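You operate a simulated robot arm through the tools that you are given. There is no shell and no other tool.

You are at the controls of a simulated robot arm. One attempt, no reset.

JOB
Tip the leftover flour back into the bucket and close it.
Fine: from the small steel bowl and the shallow tin; nest the bowl in the middle one, put the tin back.

Only the result counts: the job must be done as asked and must still hold three seconds after the hand-in. Knocking over, shifting, dropping, spilling or breaking anything else fails it.

ROBOT AND FRAMES
A 6-joint arm with a two-finger gripper, fixed in place. Base frame: the origin is at the foot of the arm, x ahead of it, y to its left, z up; the work surface is at about z = 87. Readings come in cm, rad, newtons and seconds.
Its first joint turns from -2.897 to 2.897 rad. Payload 3.43 kg.
The TCP is the grasp point between the finger pads, 2 cm short of the fingertips. In the tool frame z runs along the fingers and y along their closing line. The gripper opens to 19 cm. The gripper's body begins 24.8 cm behind the TCP.
Orientation is that of the tool frame in the base frame, as a unit quaternion [w, x, y, z]. With the fingers straight down and closing along the base's y, the tool's x points along the base's -x, its y along +y and its z along -z.

CONTROLS
- The arm moves only by the tool send_rows. Its argument "rows" is a list of rows, each a list of 3 entries, a list of its own where there are three numbers: the shift along the tool's x, y, z in cm, then the turn, a rotation vector about the tool's x, y, z in rad, then the gripper command, from -1 (fully open) to 1 (shut), values between in proportion. In form: [[[x, y, z], [rx, ry, rz], grip], ...]. A call has 1 to 20 rows; each row shifts and turns the commanded pose from where the row before left it, along the tool's axes as they then stand. A row lasts 0.2 s, in which the tool goes at most 5 cm and 0.15 rad; a call with a longer step from one row to the next is refused whole, and so is a gripper value outside its range. A pose out of reach is approached as far as the arm can. The call stops where the force on the tool passes 40 N (or 10 N more than at its start, if that is more) or the arm is blocked; 0.2 s more then pass. Each finger travels about 4.5 cm/s and halts on what it meets, pressing with about 23 N; the grip force reading is that of the motor and also rises with nothing between the fingers. The clock runs only during rows and for 0.2 s after the last one: add rows that do not move to give the fingers time. It gives the time, the measured TCP pose, the force on the tool (base axes), the opening and the grip force at its end, in the units of the frame above (readings bear some noise), with the torque about the TCP (base axes, N m) and any sound that the robot's microphone picked up, and new pictures: "show" is both (left out), scene, wrist or none.
- Cameras (640 x 400 px; columns grow to the right, rows downward): "scene" is fixed at [21.95, 64.94, 148.68]; the picture's right is [-0.24, -0.97, 0.00], its down [-0.67, 0.17, -0.73] and it looks along [0.71, -0.18, -0.69] (base axes); focal length 254 px, centre (320, 200). "wrist" rides on the gripper at [7, -0.8, -28.8] in the tool frame; the picture's right is [0.12, 0.99, 0.00], its down [-0.96, 0.12, -0.25] and it looks along [-0.25, 0.03, 0.97] (tool axes); focal length 261 px, centre (320, 200). There is no depth. A picture from a camera that has moved, and an enlarged one, comes with that camera's place and axes in the base frame and with its lens.
- slide_trunk(by): slides the trunk up (or, below 0, down) by that many cm; the arm rides with it, the base frame stays. It gives what a move gives, with no picture.
- enlarge(camera, box): a new picture of the part [left, top, right, bottom] of that camera's present view, enlarged. No time passes.
- finish_job(): hands the job in; it is judged then, once.

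Places have to be worked out from the pictures, the camera data and where the tool is seen. Open the gripper and draw the arm clear of the work before you hand the job in, unless the task says otherwise.

The tools are called after ">>>" as name(argument=value, ...) on one line, values as JSON. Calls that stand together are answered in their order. send_rows: Moves the arm, as the interface text tells. Its arguments: {"type":"object","properties":{"rows":{"type":"array"},"show":{"type":"string","enum":["both","scene","wrist","none"]}},"required":["rows"]} The other tools are called the same way: slide_trunk (by) slides the trunk up or down; enlarge (camera, box) takes an enlarged picture of a part of a camera's view; finish_job () hands the job in.

At the start:

```text
time: 0.0
tcp_pos: [48.37, 33.48, 129.49]
tcp_rot: [0.0, -0.001, 1.0, 0.0]
ft_force: [-0.9, -0.3, -0.2]
torque: [-0.04, 0.0, 0.0]
gripper_width: 19.01
finger_force: 0.1
trunk travel left (down, up): [-17.5, 6.5]
```

scene: 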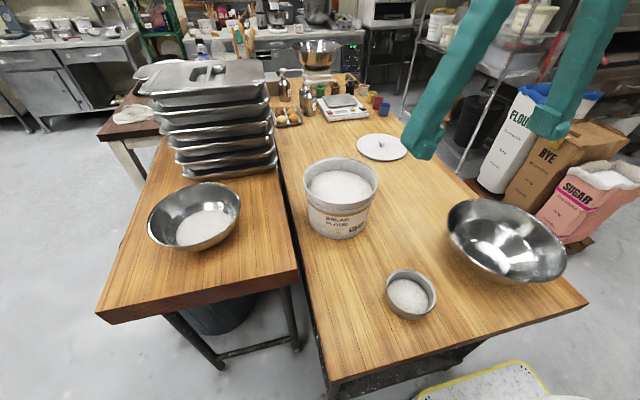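
wrist: 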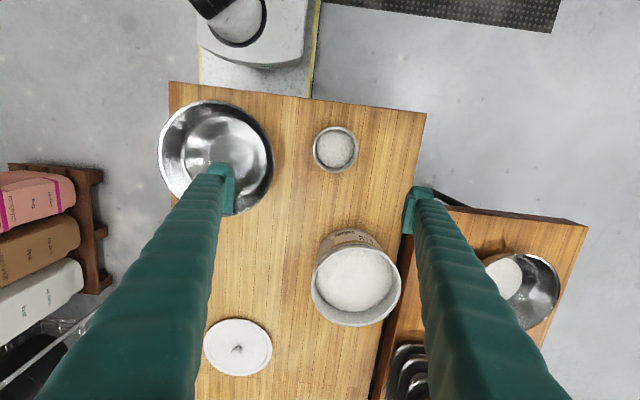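

I'll start by looking closer at the scene: a bucket with flour, a tin (near), a small steel bowl (left on the side table), a bigger bowl at right, a lid, maybe another bowl at the back.

>>> enlarge(camera="scene", box=[280, 120, 440, 220])

>>> enlarge(camera="scene", box=[260, 30, 420, 130])

>>> enlarge(camera="scene", box=[100, 150, 300, 275])

>>> enlarge(camera="scene", box=[360, 180, 600, 330])

>>> enlarge(camera="wrist", box=[140, 80, 440, 400])

>>> enlarge(camera="wrist", box=[380, 190, 600, 400])

```text
4.00 times, centred on (360, 170) of scene
camera zoom: at [21.95, 64.94, 148.68], right [-0.24, -0.97, 0.0], down [-0.67, 0.17, -0.73], along [0.71, -0.18, -0.69], focal length 1014 px, centre (160, 320)
```

zoom: 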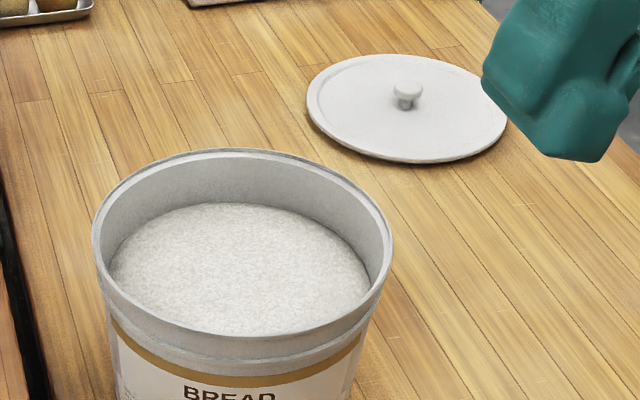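

```text
4.00 times, centred on (340, 80) of scene
camera zoom: at [21.95, 64.94, 148.68], right [-0.24, -0.97, 0.0], down [-0.67, 0.17, -0.73], along [0.71, -0.18, -0.69], focal length 1014 px, centre (240, 680)
```

zoom: 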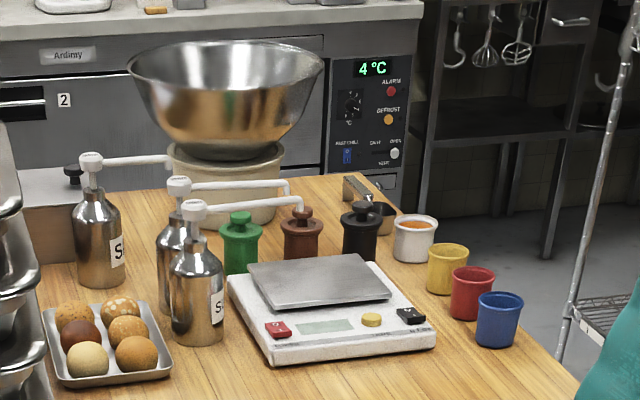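

```text
3.20 times, centred on (200, 212) of scene
camera zoom: at [21.95, 64.94, 148.68], right [-0.24, -0.97, 0.0], down [-0.67, 0.17, -0.73], along [0.71, -0.18, -0.69], focal length 811 px, centre (704, 160)
```

zoom: 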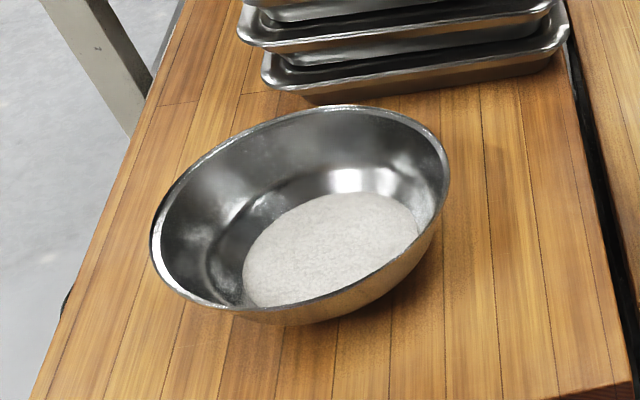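

```text
2.67 times, centred on (480, 255) of scene
camera zoom: at [21.95, 64.94, 148.68], right [-0.24, -0.97, 0.0], down [-0.67, 0.17, -0.73], along [0.71, -0.18, -0.69], focal length 676 px, centre (-107, 53)
```

zoom: 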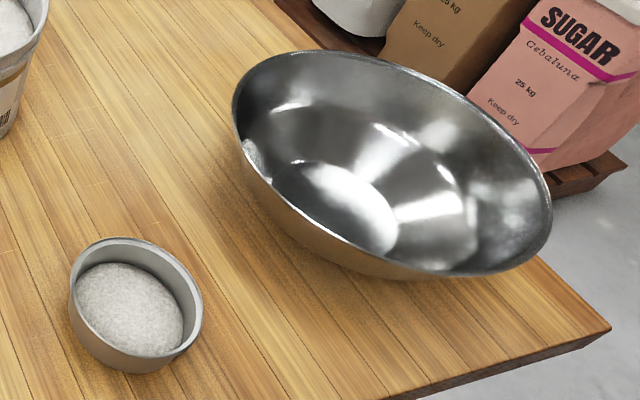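

```text
1.25 times, centred on (290, 240) of wrist
camera zoom: at [41.38, 32.62, 158.29], right [-0.12, 0.99, 0.0], down [0.96, 0.12, 0.25], along [0.25, 0.03, -0.97], focal length 326 px, centre (358, 150)
```

zoom: 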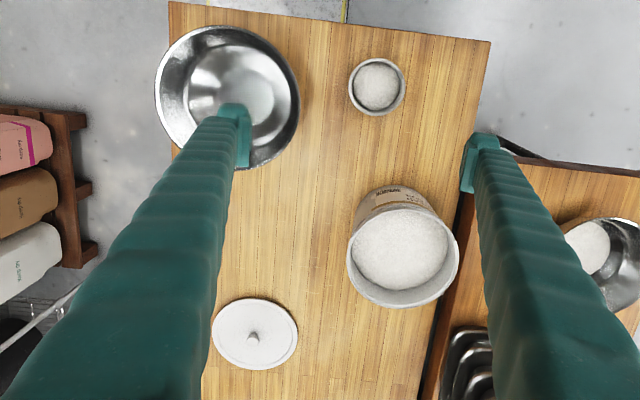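

```text
1.90 times, centred on (490, 295) of wrist
camera zoom: at [41.38, 32.62, 158.29], right [-0.12, 0.99, 0.0], down [0.96, 0.12, 0.25], along [0.25, 0.03, -0.97], focal length 496 px, centre (-4, 19)
```

zoom: 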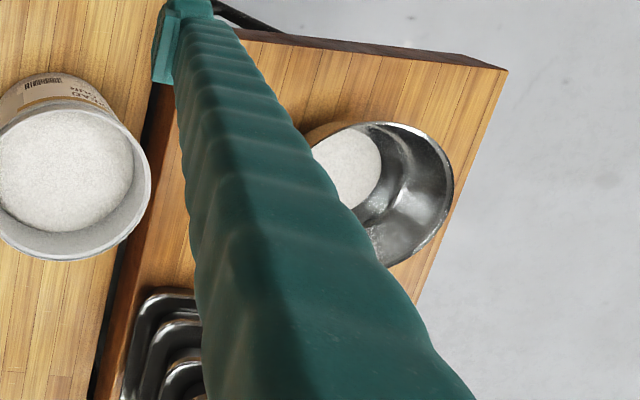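

The tin is near (45, 37), bucket near (75, 45) with its rim at z≈103, small bowl near (71, 84) on a slightly higher side table (z≈93), the middle bowl near (49, 10), and the lid near (111, 14). I'll yaw the tool half a turn so that the wrist camera will be on top when I tilt the tool outwards.

>>> send_rows(rows=[[[0, 0, 0], [0, 0, 0.15], -1], [[0, 0, 0], [0, 0, 0.15], -1], [[0, 0, 0], [0, 0, 0.15], -1], [[0, 0, 0], [0, 0, 0.15], -1], [[0, 0, 0], [0, 0, 0.15], -1], [[0, 0, 0], [0, 0, 0.15], -1], [[0, 0, 0], [0, 0, 0.15], -1], [[0, 0, 0], [0, 0, 0.15], -1], [[0, 0, 0], [0, 0, 0.15], -1], [[0, 0, 0], [0, 0, 0.15], -1]])

```text
time: 2.2
tcp_pos: [48.44, 33.63, 129.37]
tcp_rot: [0.001, 0.683, 0.73, 0.0]
ft_force: [0.2, 0.2, -0.5]
torque: [0.04, -0.02, 0.0]
gripper_width: 19.01
finger_force: 0.1
trunk travel left (down, up): [-17.5, 6.5]
camera wrist: at [47.1, 40.46, 158.28], right [0.98, 0.19, 0.0], down [0.18, -0.95, 0.25], along [0.05, -0.24, -0.97], focal length 261 px, centre (320, 200)
```

scene: 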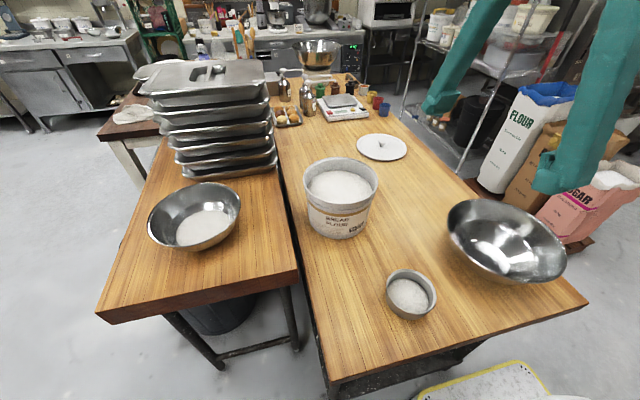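
wrist: 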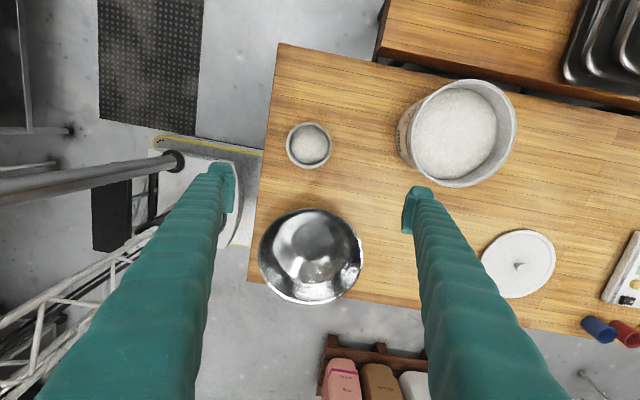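

The rotation works. I continue to complete the half turn.

>>> send_rows(rows=[[[0, 0, 0], [0, 0, 0.15], -1], [[0, 0, 0], [0, 0, 0.15], -1], [[0, 0, 0], [0, 0, 0.15], -1], [[0, 0, 0], [0, 0, 0.15], -1], [[0, 0, 0], [0, 0, 0.15], -1], [[0, 0, 0], [0, 0, 0.15], -1], [[0, 0, 0], [0, 0, 0.15], -1], [[0, 0, 0], [0, 0, 0.15], -1], [[0, 0, 0], [0, 0, 0.15], -1], [[0, 0, 0], [0, 0, 0.15], -1], [[0, 0, 0], [0, 0, 0.1416], -1]])

```text
time: 4.6
tcp_pos: [48.44, 33.55, 129.46]
tcp_rot: [-0.001, 0.922, 0.388, 0.0]
ft_force: [0.2, -0.8, -0.1]
torque: [0.02, 0.0, -0.06]
gripper_width: 19.01
finger_force: 0.0
out of reach, approached as far as the arm can: row 6, 7, 8, 9, 10, 11
trunk travel left (down, up): [-17.5, 6.5]
camera wrist: at [52.83, 38.97, 158.28], right [0.79, -0.61, 0.0], down [-0.59, -0.77, 0.25], along [-0.15, -0.19, -0.97], focal length 261 px, centre (320, 200)
```

scene: 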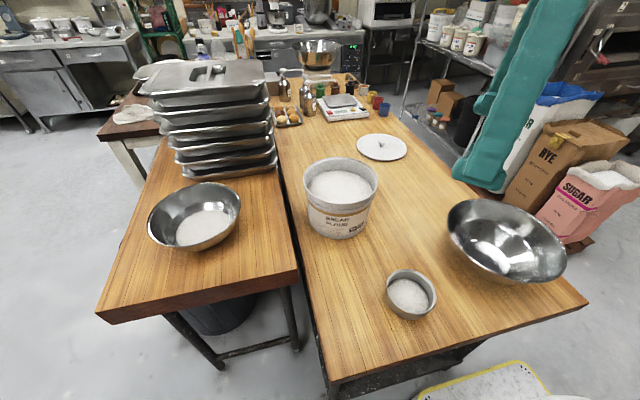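
wrist: 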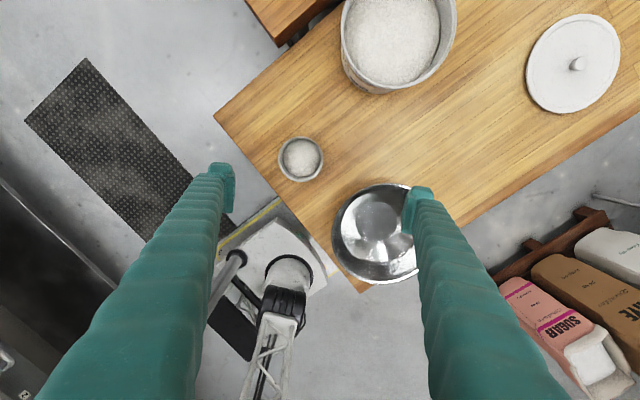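

Joint 6 hit its limit at about 134°, so the half turn isn't available that way; natural pose has the camera on the near side. I turn back so the tool's x points at the base (radial), and check where the commanded pose ends.

>>> send_rows(rows=[[[0, 0, 0], [0, 0, -0.15], -1], [[0, 0, 0], [0, 0, -0.15], -1], [[0, 0, 0], [0, 0, -0.15], -1], [[0, 0, 0], [0, 0, -0.15], -1], [[0, 0, 0], [0, 0, -0.15], -1], [[0, 0, 0], [0, 0, -0.15], -1], [[0, 0, 0], [0, 0, -0.15], -1], [[0, 0, 0], [0, 0, -0.15], -1], [[0, 0, 0], [0, 0, -0.15], -1], [[0, 0, 0], [0, 0, -0.15], -1], [[0, 0, 0], [0, 0, -0.15], -1], [[0, 0, 0], [0, 0, -0.15], -1], [[0, 0, 0], [0, 0, -0.15], -1], [[0, 0, 0], [0, 0, -0.15], -1], [[0, 0, 0], [0, 0, -0.15], -1], [[0, 0, 0], [0, 0, -0.15], -1], [[0, 0, 0], [0, 0, -0.15], -1], [[0, 0, 0], [0, 0, -0.15], -1], [[0, 0, 0], [0, 0, -0.15], -1], [[0, 0, 0], [0, 0, -0.15], -1]])

```text
time: 8.8
tcp_pos: [48.39, 33.45, 129.5]
tcp_rot: [0.0, -0.322, 0.947, 0.001]
ft_force: [0.4, 0.3, 0.1]
torque: [0.02, 0.0, 0.0]
gripper_width: 19.01
finger_force: 0.0
trunk travel left (down, up): [-17.5, 6.5]
camera wrist: at [43.38, 28.44, 158.31], right [-0.7, 0.71, 0.0], down [0.69, 0.68, 0.25], along [0.18, 0.17, -0.97], focal length 261 px, centre (320, 200)
```

scene: 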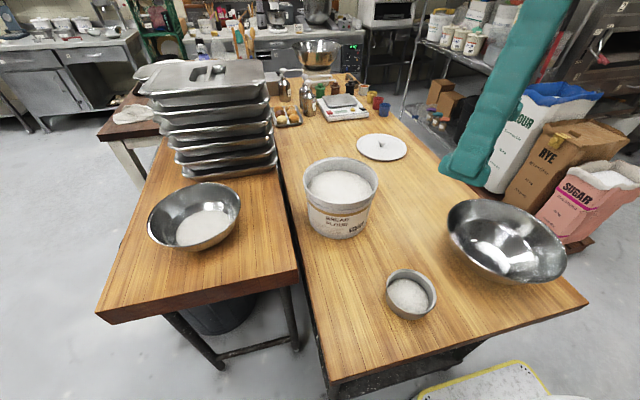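
wrist: 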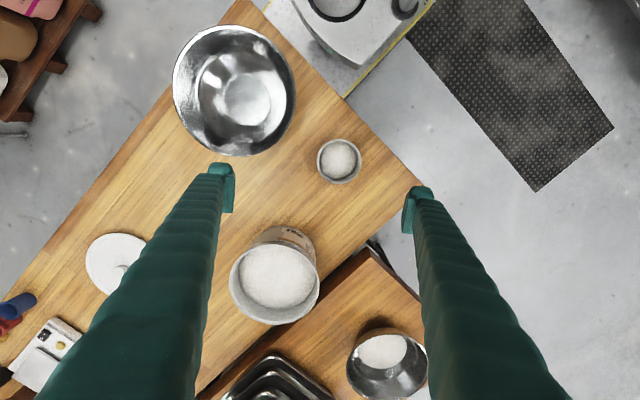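

The tool's x is now radial (azimuth 37.6°). I tilt the tool 45° outward, shift left over the tin and descend to z≈110 for a closer look, watching whether the arm can reach.

>>> send_rows(rows=[[[0, 0, 0], [0, -0.131, 0], -1], [[0, 0, 0], [0, -0.131, 0], -1], [[0, 0, 0], [0, -0.131, 0], -1], [[0, 0, 0], [0, -0.131, 0], -1], [[0, 0, 0], [0, -0.131, 0], -1], [[0, 0, 0], [0, -0.131, 0], -1], [[0, 1.7, 0], [0, 0, 0], -1], [[0, 1.7, 0], [0, 0, 0], -1], [[0, 1.7, 0], [0, 0, 0], -1], [[2.3, 0, 2.2], [0, 0, 0], -1], [[2.3, 0, 2.2], [0, 0, 0], -1], [[2.3, 0, 2.2], [0, 0, 0], -1], [[2.3, 0, 2.2], [0, 0, 0], -1]])

```text
time: 11.6
tcp_pos: [44.99, 37.59, 116.71]
tcp_rot: [0.363, -0.297, 0.874, 0.125]
ft_force: [0.3, -0.6, 0.4]
torque: [0.01, -0.03, -0.02]
gripper_width: 19.0
finger_force: 0.0
trunk travel left (down, up): [-17.5, 6.5]
camera wrist: at [25.45, 21.29, 132.16], right [-0.67, 0.74, -0.08], down [0.33, 0.4, 0.86], along [0.66, 0.55, -0.51], focal length 261 px, centre (320, 200)
```

scene: 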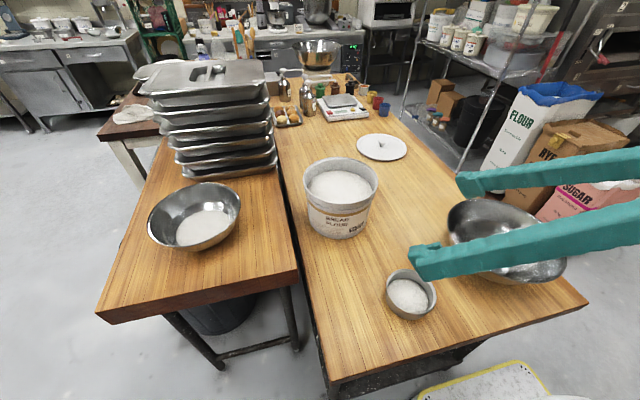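
wrist: 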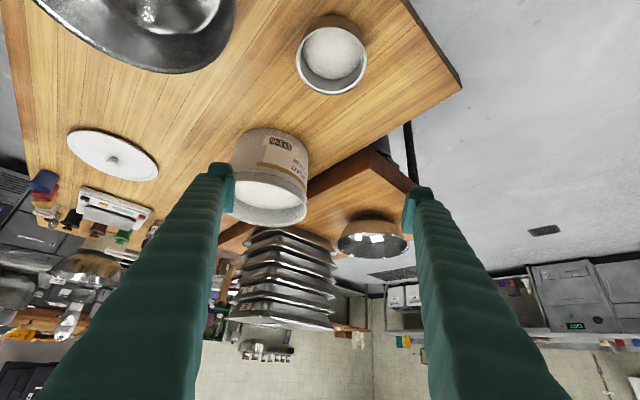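

Reach is fine here. I enlarge the wrist view of the tin to refine its centre before descending.

>>> enlarge(camera="wrist", box=[272, 0, 400, 110])

>>> enlarge(camera="scene", box=[370, 240, 466, 330])

>>> enlarge(camera="wrist", box=[210, 110, 420, 270])

```text
3.64 times, centred on (336, 55) of wrist
camera zoom: at [25.45, 21.29, 132.16], right [-0.67, 0.74, -0.08], down [0.33, 0.4, 0.86], along [0.66, 0.55, -0.51], focal length 948 px, centre (262, 727)
```

zoom: 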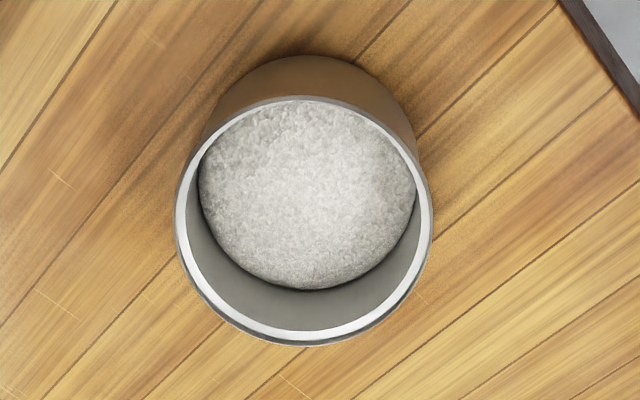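

```text
4.44 times, centred on (418, 285) of scene
camera zoom: at [21.95, 64.94, 148.68], right [-0.24, -0.97, 0.0], down [-0.67, 0.17, -0.73], along [0.71, -0.18, -0.69], focal length 1126 px, centre (-116, -178)
```

zoom: 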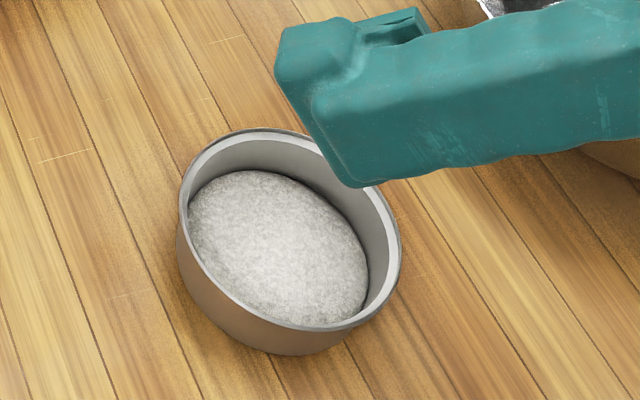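

```text
2.50 times, centred on (315, 190) of wrist
camera zoom: at [25.45, 21.29, 132.16], right [-0.67, 0.74, -0.08], down [0.33, 0.4, 0.86], along [0.66, 0.55, -0.51], focal length 652 px, centre (332, 225)
```

zoom: 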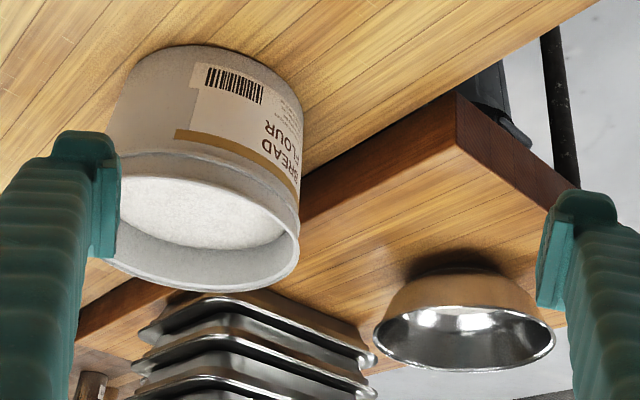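

Tin centre refined to about (44.7, 37.0), diameter ≈11.3, rim z≈92. I narrow the opening to 15 cm (to stay clear of the middle bowl) and descend to z≈97.

>>> send_rows(rows=[[[0, 0, 0], [0, 0, 0], -0.58], [[0, 0, 0], [0, 0, 0], -0.58], [[0, 0, 0], [0, 0, 0], -0.58], [[2.05, -0.04, 1.93], [0, 0, 0], -0.58], [[2.05, -0.04, 1.93], [0, 0, 0], -0.58], [[2.05, -0.04, 1.93], [0, 0, 0], -0.58], [[2.05, -0.04, 1.93], [0, 0, 0], -0.58], [[2.05, -0.04, 1.93], [0, 0, 0], -0.58], [[2.05, -0.04, 1.93], [0, 0, 0], -0.58], [[2.05, -0.04, 1.93], [0, 0, 0], -0.58]])

```text
time: 13.8
tcp_pos: [44.71, 36.83, 96.91]
tcp_rot: [0.363, -0.296, 0.875, 0.124]
ft_force: [0.3, -0.1, -0.2]
torque: [0.04, 0.0, -0.01]
gripper_width: 15.04
finger_force: 0.2
trunk travel left (down, up): [-17.5, 6.5]
camera wrist: at [25.2, 20.63, 112.4], right [-0.67, 0.74, -0.08], down [0.33, 0.4, 0.86], along [0.66, 0.55, -0.51], focal length 261 px, centre (320, 200)
```

scene: 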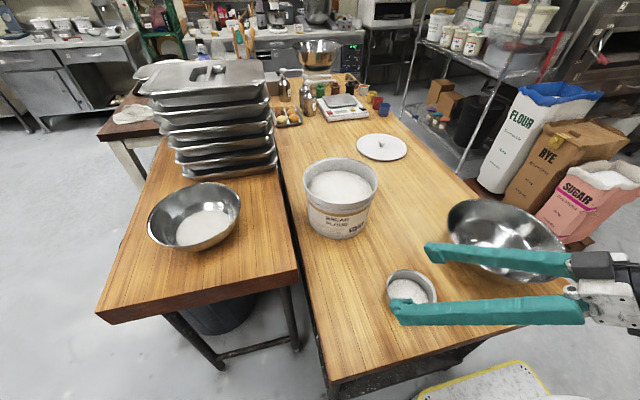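
wrist: 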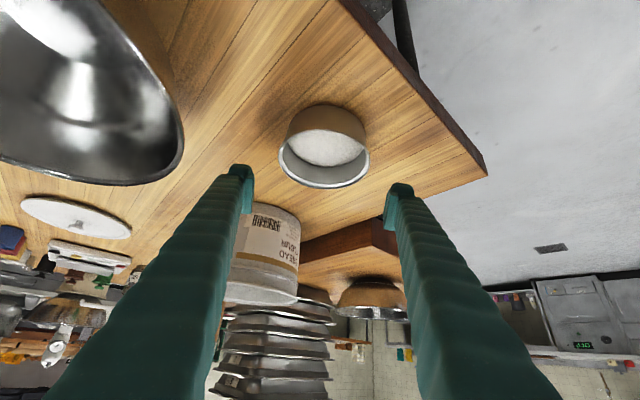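

Fingers straddle the tin with similar margins. Let me check the clearance to the middle bowl in the scene view.

>>> enlarge(camera="scene", box=[370, 190, 610, 340])

>>> enlarge(camera="wrist", box=[100, 80, 440, 290])

```text
2.67 times, centred on (490, 265) of scene
camera zoom: at [21.95, 64.94, 148.68], right [-0.24, -0.97, 0.0], down [-0.67, 0.17, -0.73], along [0.71, -0.18, -0.69], focal length 676 px, centre (-133, 27)
```

zoom: 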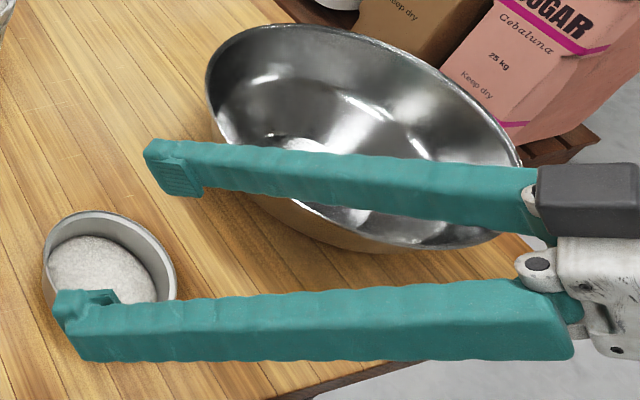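

```text
1.88 times, centred on (270, 185) of wrist
camera zoom: at [25.2, 20.63, 112.4], right [-0.67, 0.74, -0.08], down [0.33, 0.4, 0.86], along [0.66, 0.55, -0.51], focal length 491 px, centre (414, 228)
```

zoom: 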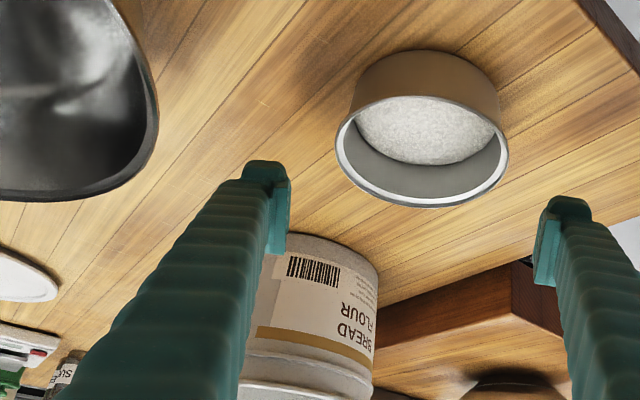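

Clearance to the bowl is a few cm and the tin is centred laterally (offset ≈0). I descend the last 6.2 cm, fingertips just above the table.

>>> send_rows(rows=[[[1.15, 0, 1.04], [0, 0, 0], -0.58], [[1.15, 0, 1.04], [0, 0, 0], -0.58], [[1.15, 0, 1.04], [0, 0, 0], -0.58], [[1.15, 0, 1.04], [0, 0, 0], -0.58]])

```text
time: 14.8
tcp_pos: [44.8, 37.1, 91.53]
tcp_rot: [0.36, -0.296, 0.876, 0.123]
ft_force: [-0.3, 0.1, 0.4]
torque: [0.02, 0.0, 0.02]
gripper_width: 15.01
finger_force: 0.1
out of reach, approached as far as the arm can: row 4
trunk travel left (down, up): [-17.5, 6.5]
camera wrist: at [25.23, 20.87, 107.01], right [-0.67, 0.74, -0.08], down [0.34, 0.4, 0.85], along [0.66, 0.55, -0.52], focal length 261 px, centre (320, 200)
```

scene: 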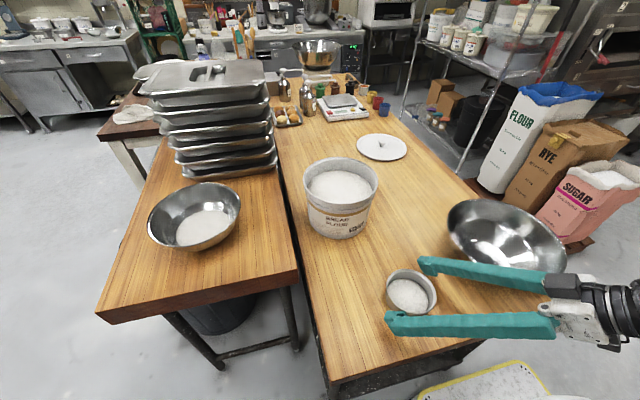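
wrist: 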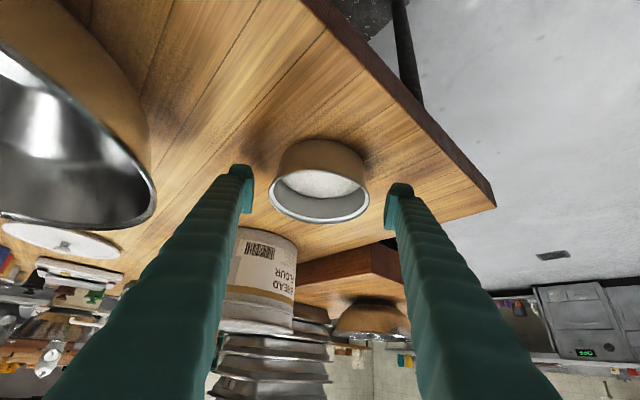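

The arm ran out of reach ~0.8 cm early; I lower the trunk by 0.8 cm so the fingers cover more of the tin's wall.

>>> slide_trunk(by=-0.8)

```text
time: 15.4
tcp_pos: [44.75, 37.02, 90.81]
tcp_rot: [0.361, -0.297, 0.876, 0.123]
ft_force: [-0.2, -0.3, 0.4]
torque: [0.03, 0.0, 0.02]
gripper_width: 15.0
finger_force: 0.2
trunk travel left (down, up): [-16.7, 7.3]
```

TCP is at (44.75, 37.0, 90.8). Now I close on the tin.

>>> send_rows(rows=[[[0, 0, 0], [0, 0, 0], 1], [[0, 0, 0], [0, 0, 0], 1], [[0, 0, 0], [0, 0, 0], 1], [[0, 0, 0], [0, 0, 0], 1], [[0, 0, 0], [0, 0, 0], 1]])

```text
time: 16.6
tcp_pos: [44.84, 37.06, 90.72]
tcp_rot: [0.36, -0.297, 0.876, 0.123]
ft_force: [0.0, -1.2, 1.8]
torque: [0.03, 0.01, 0.06]
gripper_width: 11.46
finger_force: 23.3
trunk travel left (down, up): [-16.7, 7.3]
camera wrist: at [25.25, 20.88, 106.23], right [-0.67, 0.74, -0.08], down [0.34, 0.4, 0.85], along [0.66, 0.54, -0.52], focal length 261 px, centre (320, 200)
```

scene: 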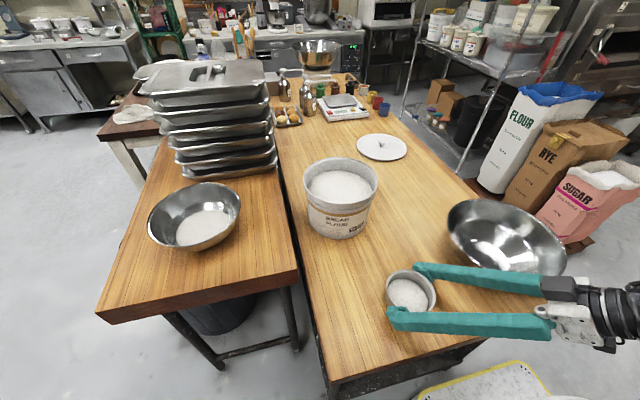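
wrist: 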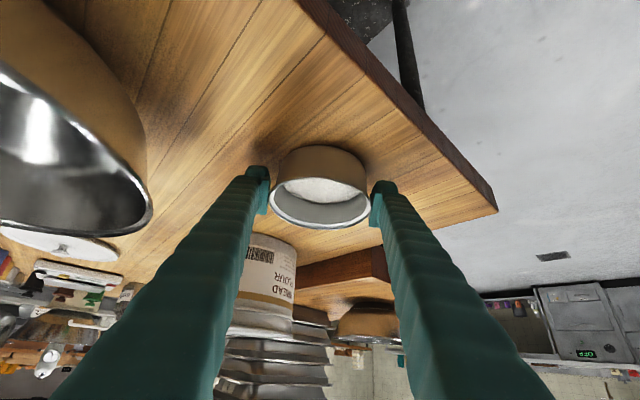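

Gripped at 11.46 cm with 23 N. I lift slowly a few cm and check the hold and level.

>>> send_rows(rows=[[[-0.35, 0, -0.35], [0, 0, 0], 1], [[-0.7, 0, -0.7], [0, 0, 0], 1], [[-0.7, 0, -0.7], [0, 0, 0], 1], [[-0.7, 0, -0.7], [0, 0, 0], 1], [[-0.7, 0, -0.7], [0, 0, 0], 1]])

>>> enlarge(camera="scene", box=[350, 220, 510, 340])

```text
time: 17.8
tcp_pos: [44.94, 37.08, 95.07]
tcp_rot: [0.359, -0.296, 0.876, 0.122]
ft_force: [-0.1, -0.4, -2.4]
torque: [0.0, 0.03, 0.0]
gripper_width: 11.48
finger_force: 23.4
trunk travel left (down, up): [-16.7, 7.3]
camera wrist: at [25.35, 20.9, 110.7], right [-0.67, 0.74, -0.08], down [0.34, 0.4, 0.85], along [0.66, 0.54, -0.52], focal length 261 px, centre (320, 200)
```

scene: 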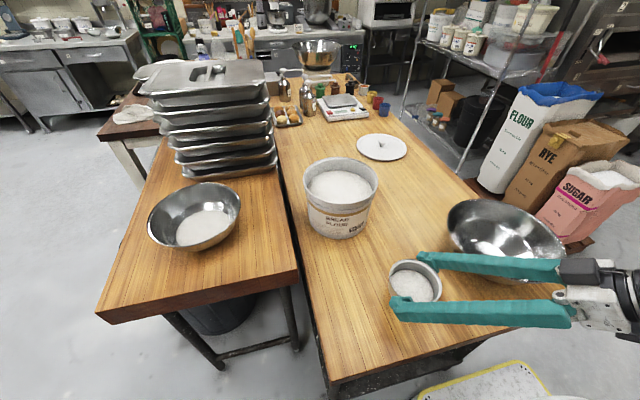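
wrist: 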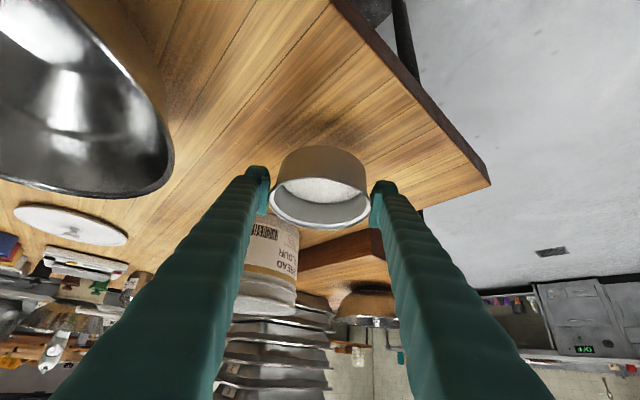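

```text
3.33 times, centred on (430, 280) of scene
camera zoom: at [21.95, 64.94, 148.68], right [-0.24, -0.97, 0.0], down [-0.67, 0.17, -0.73], along [0.71, -0.18, -0.69], focal length 845 px, centre (-47, -67)
```

zoom: 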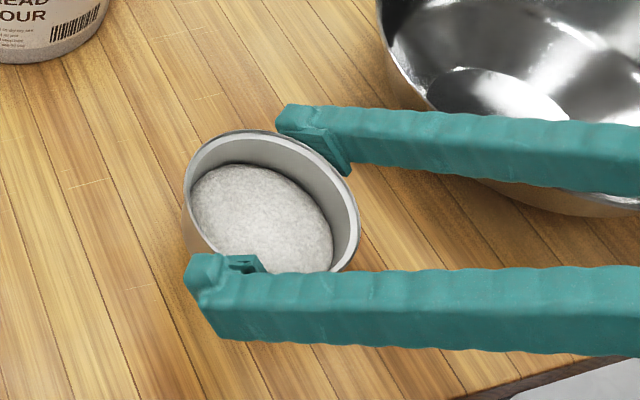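

The tin is held firmly and level (≈2.4 N). I raise it to z≈116, well above the bucket rim (z≈103).

>>> send_rows(rows=[[[-0.8, 0, -0.8], [0, 0, 0], 1], [[-1.4, 0, -1.4], [0, 0, 0], 1], [[-1.8, 0, -1.8], [0, 0, 0], 1], [[-1.8, 0, -1.8], [0, 0, 0], 1], [[-1.8, 0, -1.8], [0, 0, 0], 1], [[-1.8, 0, -1.8], [0, 0, 0], 1], [[-1.8, 0, -1.8], [0, 0, 0], 1], [[-1.8, 0, -1.8], [0, 0, 0], 1], [[-1.4, 0, -1.4], [0, 0, 0], 1], [[-0.6, 0, -0.6], [0, 0, 0], 1]])

```text
time: 20.0
tcp_pos: [45.02, 36.98, 116.42]
tcp_rot: [0.36, -0.297, 0.876, 0.123]
ft_force: [0.3, 0.1, -1.7]
torque: [0.01, 0.02, 0.0]
gripper_width: 11.5
finger_force: 23.1
trunk travel left (down, up): [-16.7, 7.3]
camera wrist: at [25.45, 20.9, 131.97], right [-0.67, 0.74, -0.08], down [0.34, 0.4, 0.85], along [0.66, 0.54, -0.52], focal length 261 px, centre (320, 200)
```

scene: 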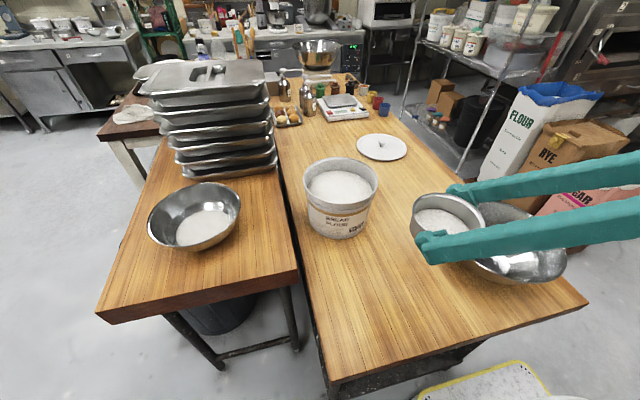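
wrist: 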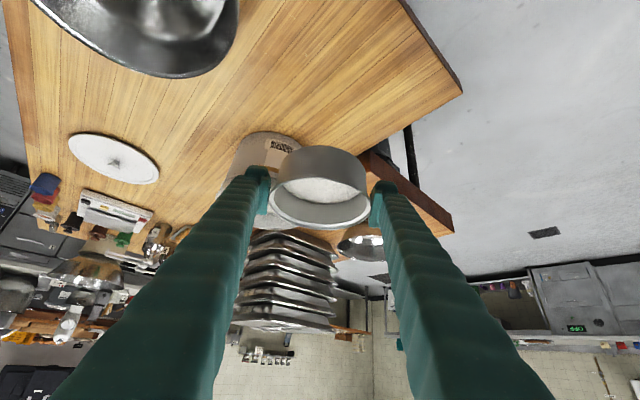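

All stable. I turn the yaw slightly toward the bucket's azimuth and carry the tin gently to above the bucket centre (75.4, 45.3).

>>> send_rows(rows=[[[0, 0, 0], [0.0407, 0, 0.0407], 1], [[0, 0, 0], [0.0407, 0, 0.0407], 1], [[-0.65, -0.26, 0.65], [0, 0, 0], 1], [[-0.97, -0.39, 0.97], [0, 0, 0], 1], [[-1.3, -0.52, 1.3], [0, 0, 0], 1], [[-1.3, -0.52, 1.3], [0, 0, 0], 1], [[-1.3, -0.52, 1.3], [0, 0, 0], 1], [[-1.3, -0.52, 1.3], [0, 0, 0], 1], [[-1.3, -0.52, 1.3], [0, 0, 0], 1], [[-1.3, -0.52, 1.3], [0, 0, 0], 1], [[-1.3, -0.52, 1.3], [0, 0, 0], 1], [[-1.3, -0.52, 1.3], [0, 0, 0], 1], [[-1.3, -0.52, 1.3], [0, 0, 0], 1], [[-1.3, -0.52, 1.3], [0, 0, 0], 1], [[-1.3, -0.52, 1.3], [0, 0, 0], 1], [[-1.3, -0.52, 1.3], [0, 0, 0], 1], [[-1.3, -0.52, 1.3], [0, 0, 0], 1], [[-1.3, -0.52, 1.3], [0, 0, 0], 1], [[-0.97, -0.39, 0.97], [0, 0, 0], 1], [[-0.65, -0.26, 0.65], [0, 0, 0], 1]])

>>> enlarge(camera="scene", box=[270, 100, 450, 260])

```text
time: 24.2
tcp_pos: [75.37, 45.09, 116.14]
tcp_rot: [0.365, -0.246, 0.892, 0.101]
ft_force: [-1.0, 0.2, -1.2]
torque: [-0.02, -0.01, -0.04]
gripper_width: 11.48
finger_force: 23.2
trunk travel left (down, up): [-16.7, 7.3]
camera wrist: at [54.09, 31.45, 131.67], right [-0.58, 0.81, -0.08], down [0.38, 0.36, 0.85], along [0.72, 0.46, -0.52], focal length 261 px, centre (320, 200)
```

scene: 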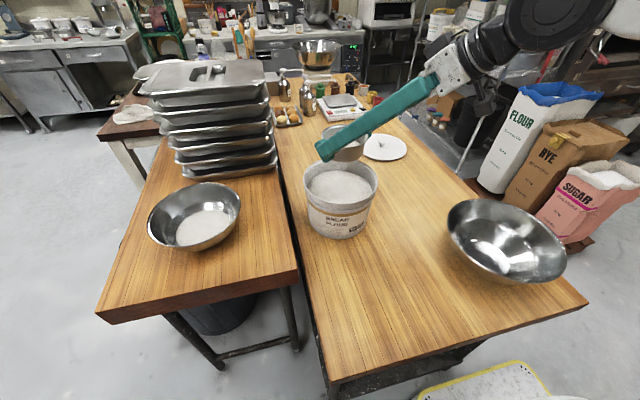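
wrist: 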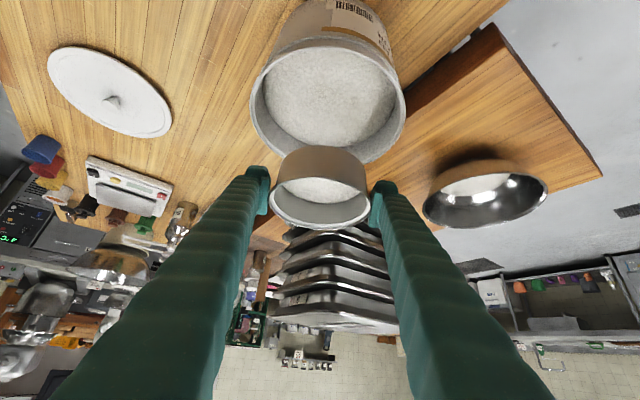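

```text
2.50 times, centred on (360, 180) of scene
camera zoom: at [21.95, 64.94, 148.68], right [-0.24, -0.97, 0.0], down [-0.67, 0.17, -0.73], along [0.71, -0.18, -0.69], focal length 634 px, centre (220, 250)
```

zoom: 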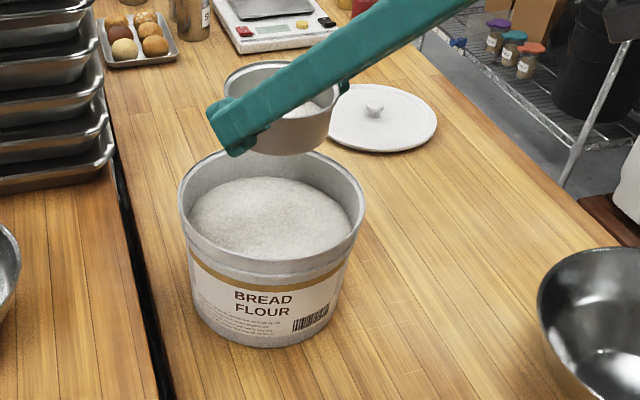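

I check the alignment of the tin over the bucket in an enlarged wrist view.

>>> enlarge(camera="wrist", box=[230, 0, 430, 240])

```text
1.67 times, centred on (330, 120) of wrist
camera zoom: at [54.09, 31.45, 131.67], right [-0.58, 0.81, -0.08], down [0.38, 0.36, 0.85], along [0.72, 0.46, -0.52], focal length 434 px, centre (303, 333)
```

zoom: 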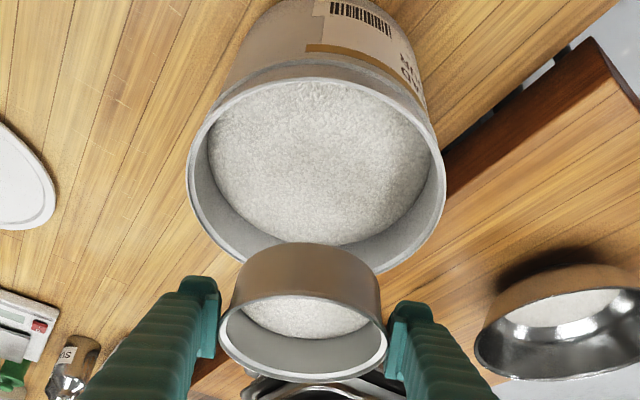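

True-centre correction puts the bucket at about (75.5, 45.2), so the tin is right above it. I lower by 5 cm and start rolling about the tool axis to begin tipping.

>>> send_rows(rows=[[[0.885, 0, 0.885], [0, 0, 0], 1], [[0.885, 0, 0.885], [0, 0, 0], 1], [[0.885, 0, 0.885], [0, 0, 0], 1], [[0.885, 0, 0.885], [0, 0, 0], 1], [[0, 0, 0], [0, 0, 0.12], 1], [[0, 0, 0], [0, 0, 0.12], 1], [[0, 0, 0], [0, 0, 0.12], 1], [[0, 0, 0], [0, 0, 0.12], 1], [[0, 0, 0], [0, 0, 0.12], 1], [[0, 0, 0], [0, 0, 0.12], 1], [[0, 0, 0], [0, 0, 0.12], 1], [[0, 0, 0], [0, 0, 0.12], 1], [[0, 0, 0], [0, 0, 0.12], 1]])

>>> enlarge(camera="scene", box=[270, 100, 430, 260])

>>> enlarge(camera="wrist", box=[200, 50, 460, 260])

```text
time: 27.0
tcp_pos: [75.32, 45.26, 111.17]
tcp_rot: [0.261, 0.249, 0.891, 0.275]
ft_force: [-0.6, 0.1, -1.1]
torque: [-0.05, 0.04, 0.01]
gripper_width: 11.48
finger_force: 23.2
trunk travel left (down, up): [-16.7, 7.3]
camera wrist: at [52.53, 38.3, 128.85], right [0.21, 0.79, 0.58], down [0.6, -0.57, 0.56], along [0.77, 0.23, -0.59], focal length 261 px, centre (320, 200)
```

scene: 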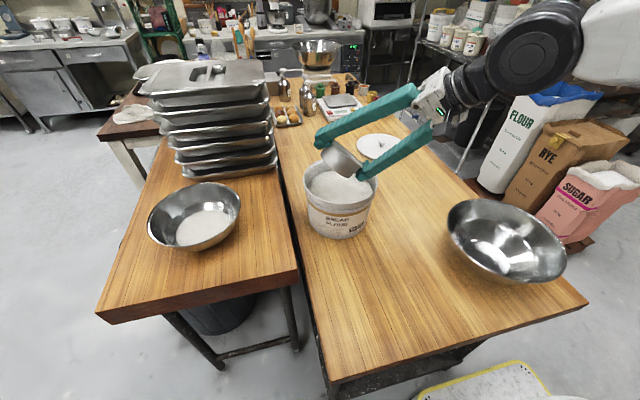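
wrist: 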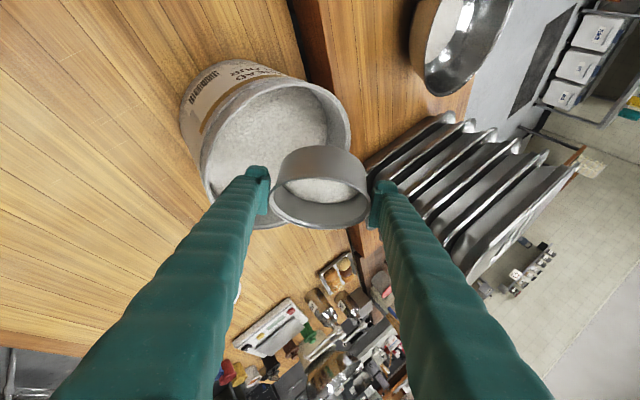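

```text
2.50 times, centred on (350, 180) of scene
camera zoom: at [21.95, 64.94, 148.68], right [-0.24, -0.97, 0.0], down [-0.67, 0.17, -0.73], along [0.71, -0.18, -0.69], focal length 634 px, centre (245, 250)
```

zoom: 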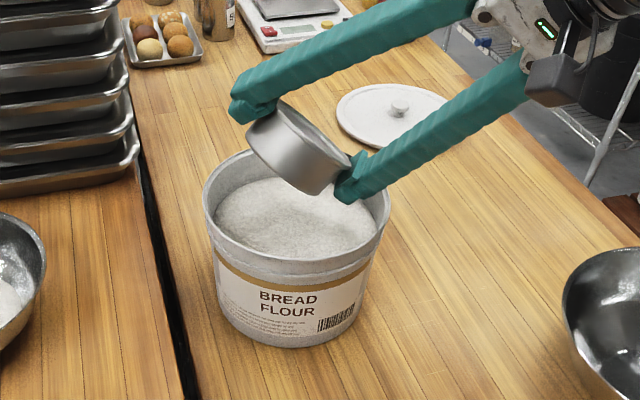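

```text
1.90 times, centred on (330, 155) of wrist
camera zoom: at [52.53, 38.3, 128.85], right [0.21, 0.79, 0.58], down [0.6, -0.57, 0.56], along [0.77, 0.23, -0.59], focal length 496 px, centre (301, 286)
```

zoom: 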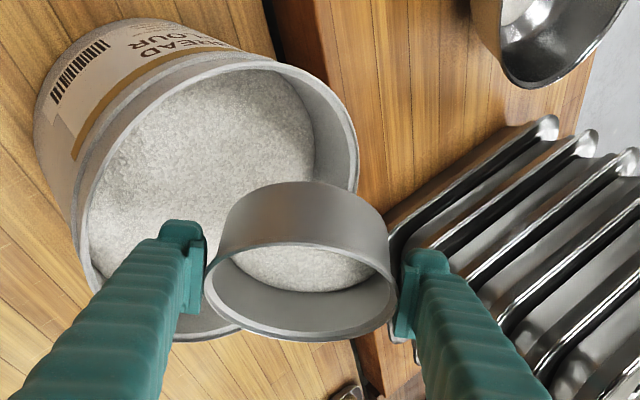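

The flour hasn't moved yet at ~43° tilt. I continue rolling to about 157°.

>>> send_rows(rows=[[[0, 0, 0], [0, 0, 0.12], 1], [[0, 0, 0], [0, 0, 0.12], 1], [[0, 0, 0], [0, 0, 0.12], 1], [[0, 0, 0], [0, 0, 0.12], 1], [[0, 0, 0], [0, 0, 0.12], 1], [[0, 0, 0], [0, 0, 0.12], 1], [[0, 0, 0], [0, 0, 0.12], 1], [[0, 0, 0], [0, 0, 0.12], 1], [[0, 0, 0], [0, 0, 0.12], 1], [[0, 0, 0], [0, 0, 0.12], 1], [[0, 0, 0], [0, 0, 0.12], 1], [[0, 0, 0], [0, 0, 0.12], 1], [[0, 0, 0], [0, 0, 0.12], 1], [[0, 0, 0], [0, 0, 0.1], 1]])

>>> enlarge(camera="scene", box=[270, 100, 430, 260])

>>> enlarge(camera="wrist", box=[200, 50, 460, 260])

```text
time: 30.0
tcp_pos: [75.21, 45.18, 111.12]
tcp_rot: [-0.027, 0.825, 0.418, 0.378]
ft_force: [0.1, -0.6, -1.0]
torque: [0.0, 0.0, 0.0]
gripper_width: 11.46
finger_force: 22.9
trunk travel left (down, up): [-16.7, 7.3]
camera wrist: at [59.93, 40.0, 135.99], right [0.75, -0.57, 0.35], down [-0.42, -0.81, -0.42], along [0.52, 0.17, -0.84], focal length 261 px, centre (320, 200)
```

scene: 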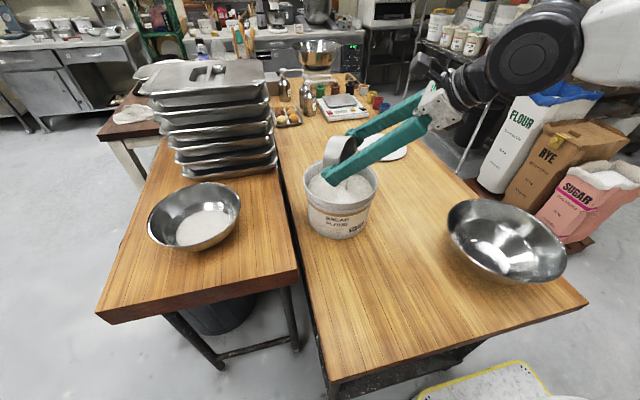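
wrist: 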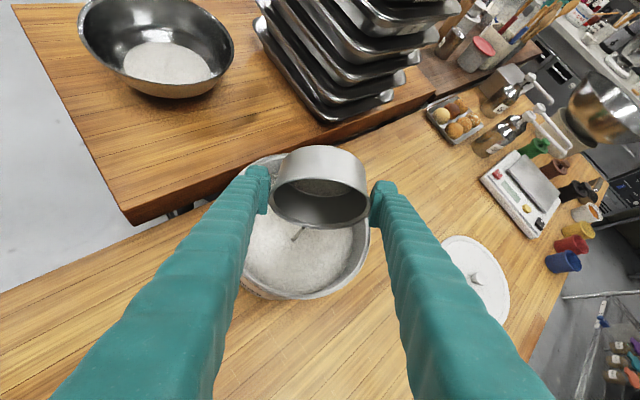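

```text
2.50 times, centred on (350, 180) of scene
camera zoom: at [21.95, 64.94, 148.68], right [-0.24, -0.97, 0.0], down [-0.67, 0.17, -0.73], along [0.71, -0.18, -0.69], focal length 634 px, centre (245, 250)
```

zoom: 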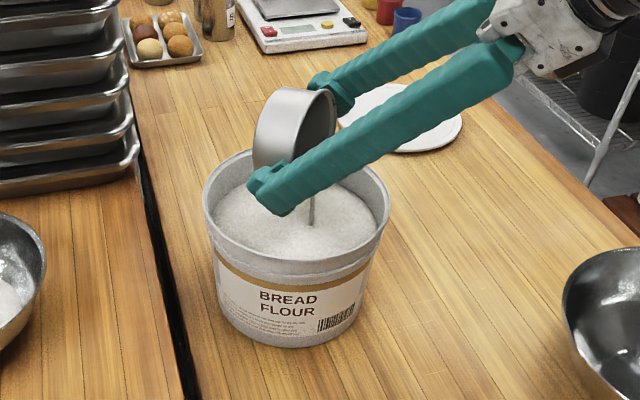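

```text
1.90 times, centred on (330, 155) of wrist
camera zoom: at [59.93, 40.0, 135.99], right [0.75, -0.57, 0.35], down [-0.42, -0.81, -0.42], along [0.52, 0.17, -0.84], focal length 496 px, centre (301, 286)
```

zoom: 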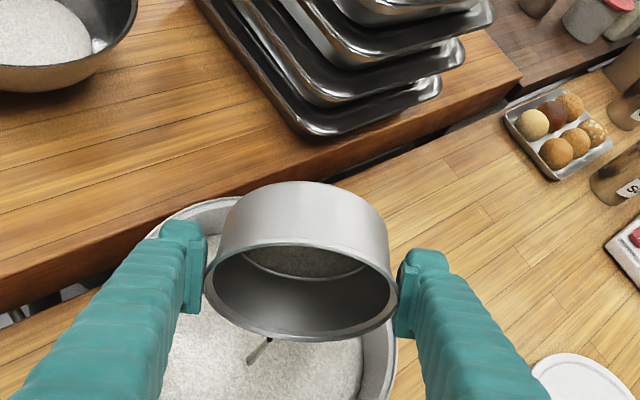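

Flour is streaming into the bucket from the tin's lip. Now I pitch the tool up to horizontal so that the tin tips past 130° and empties.

>>> send_rows(rows=[[[0, 0, 0], [-0.0405, 0.0964, 0], 1], [[0, 0, 0], [-0.0405, 0.0964, 0], 1], [[0, 0, 0], [-0.0405, 0.0964, 0], 1], [[0, 0, 0], [-0.0405, 0.0964, 0], 1], [[0, 0, 0], [-0.0405, 0.0964, 0], 1], [[0, 0, 0], [0, 0, 0], 1], [[0, 0, 0], [0, 0, 0], 1]])

>>> enlarge(camera="scene", box=[270, 100, 430, 260])

>>> enlarge(camera="wrist", box=[200, 50, 460, 260])

```text
time: 31.6
tcp_pos: [76.01, 44.17, 111.54]
tcp_rot: [-0.042, 0.709, 0.36, 0.604]
ft_force: [-0.3, -0.7, -0.4]
torque: [-0.02, -0.01, -0.02]
gripper_width: 11.45
finger_force: 23.1
out of reach, approached as far as the arm can: row 3
trunk travel left (down, up): [-16.7, 7.3]
camera wrist: at [51.74, 33.71, 125.14], right [0.56, -0.68, 0.48], down [-0.15, -0.65, -0.75], along [0.82, 0.35, -0.46], focal length 261 px, centre (320, 200)
```

scene: 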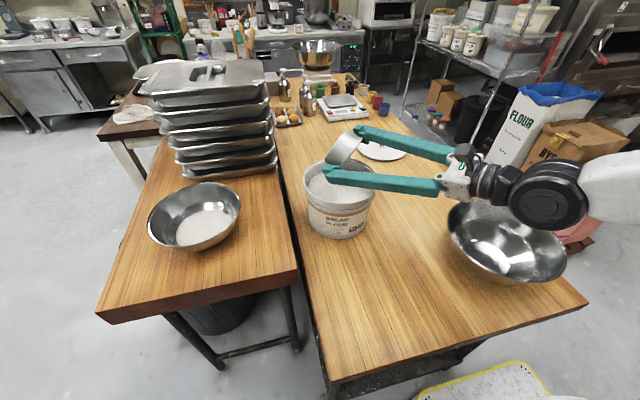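
wrist: 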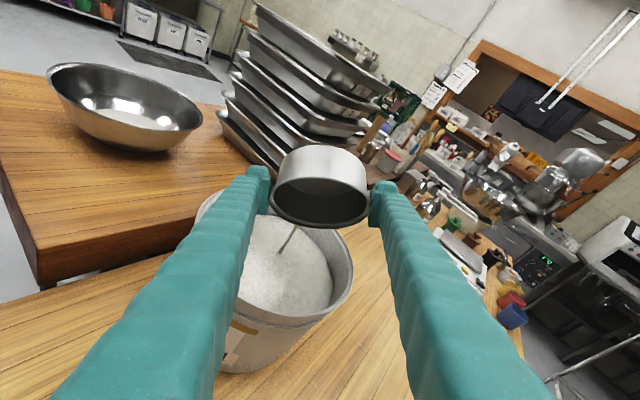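

```text
2.50 times, centred on (350, 180) of scene
camera zoom: at [21.95, 64.94, 148.68], right [-0.24, -0.97, 0.0], down [-0.67, 0.17, -0.73], along [0.71, -0.18, -0.69], focal length 634 px, centre (245, 250)
```

zoom: 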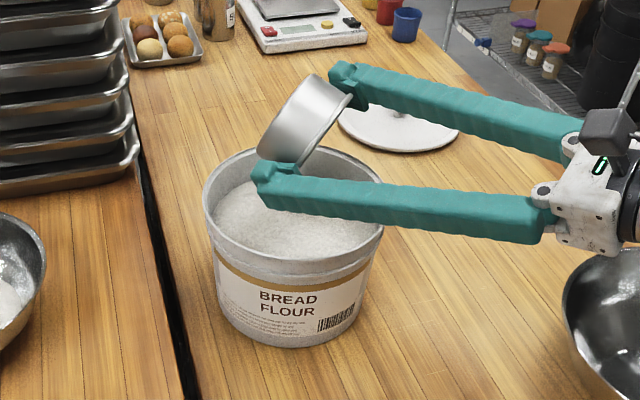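

```text
1.90 times, centred on (330, 155) of wrist
camera zoom: at [51.74, 33.71, 125.14], right [0.56, -0.68, 0.48], down [-0.15, -0.65, -0.75], along [0.82, 0.35, -0.46], focal length 496 px, centre (301, 286)
```

zoom: 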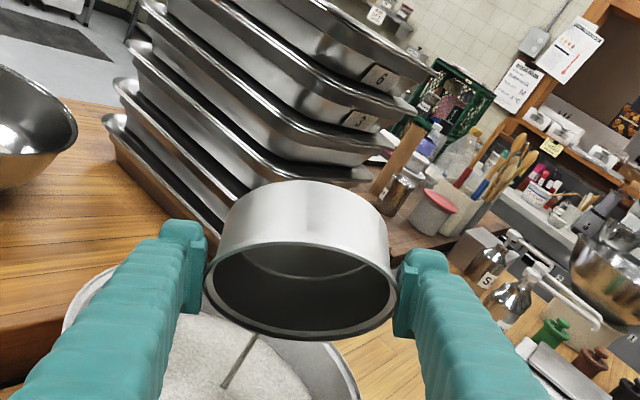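

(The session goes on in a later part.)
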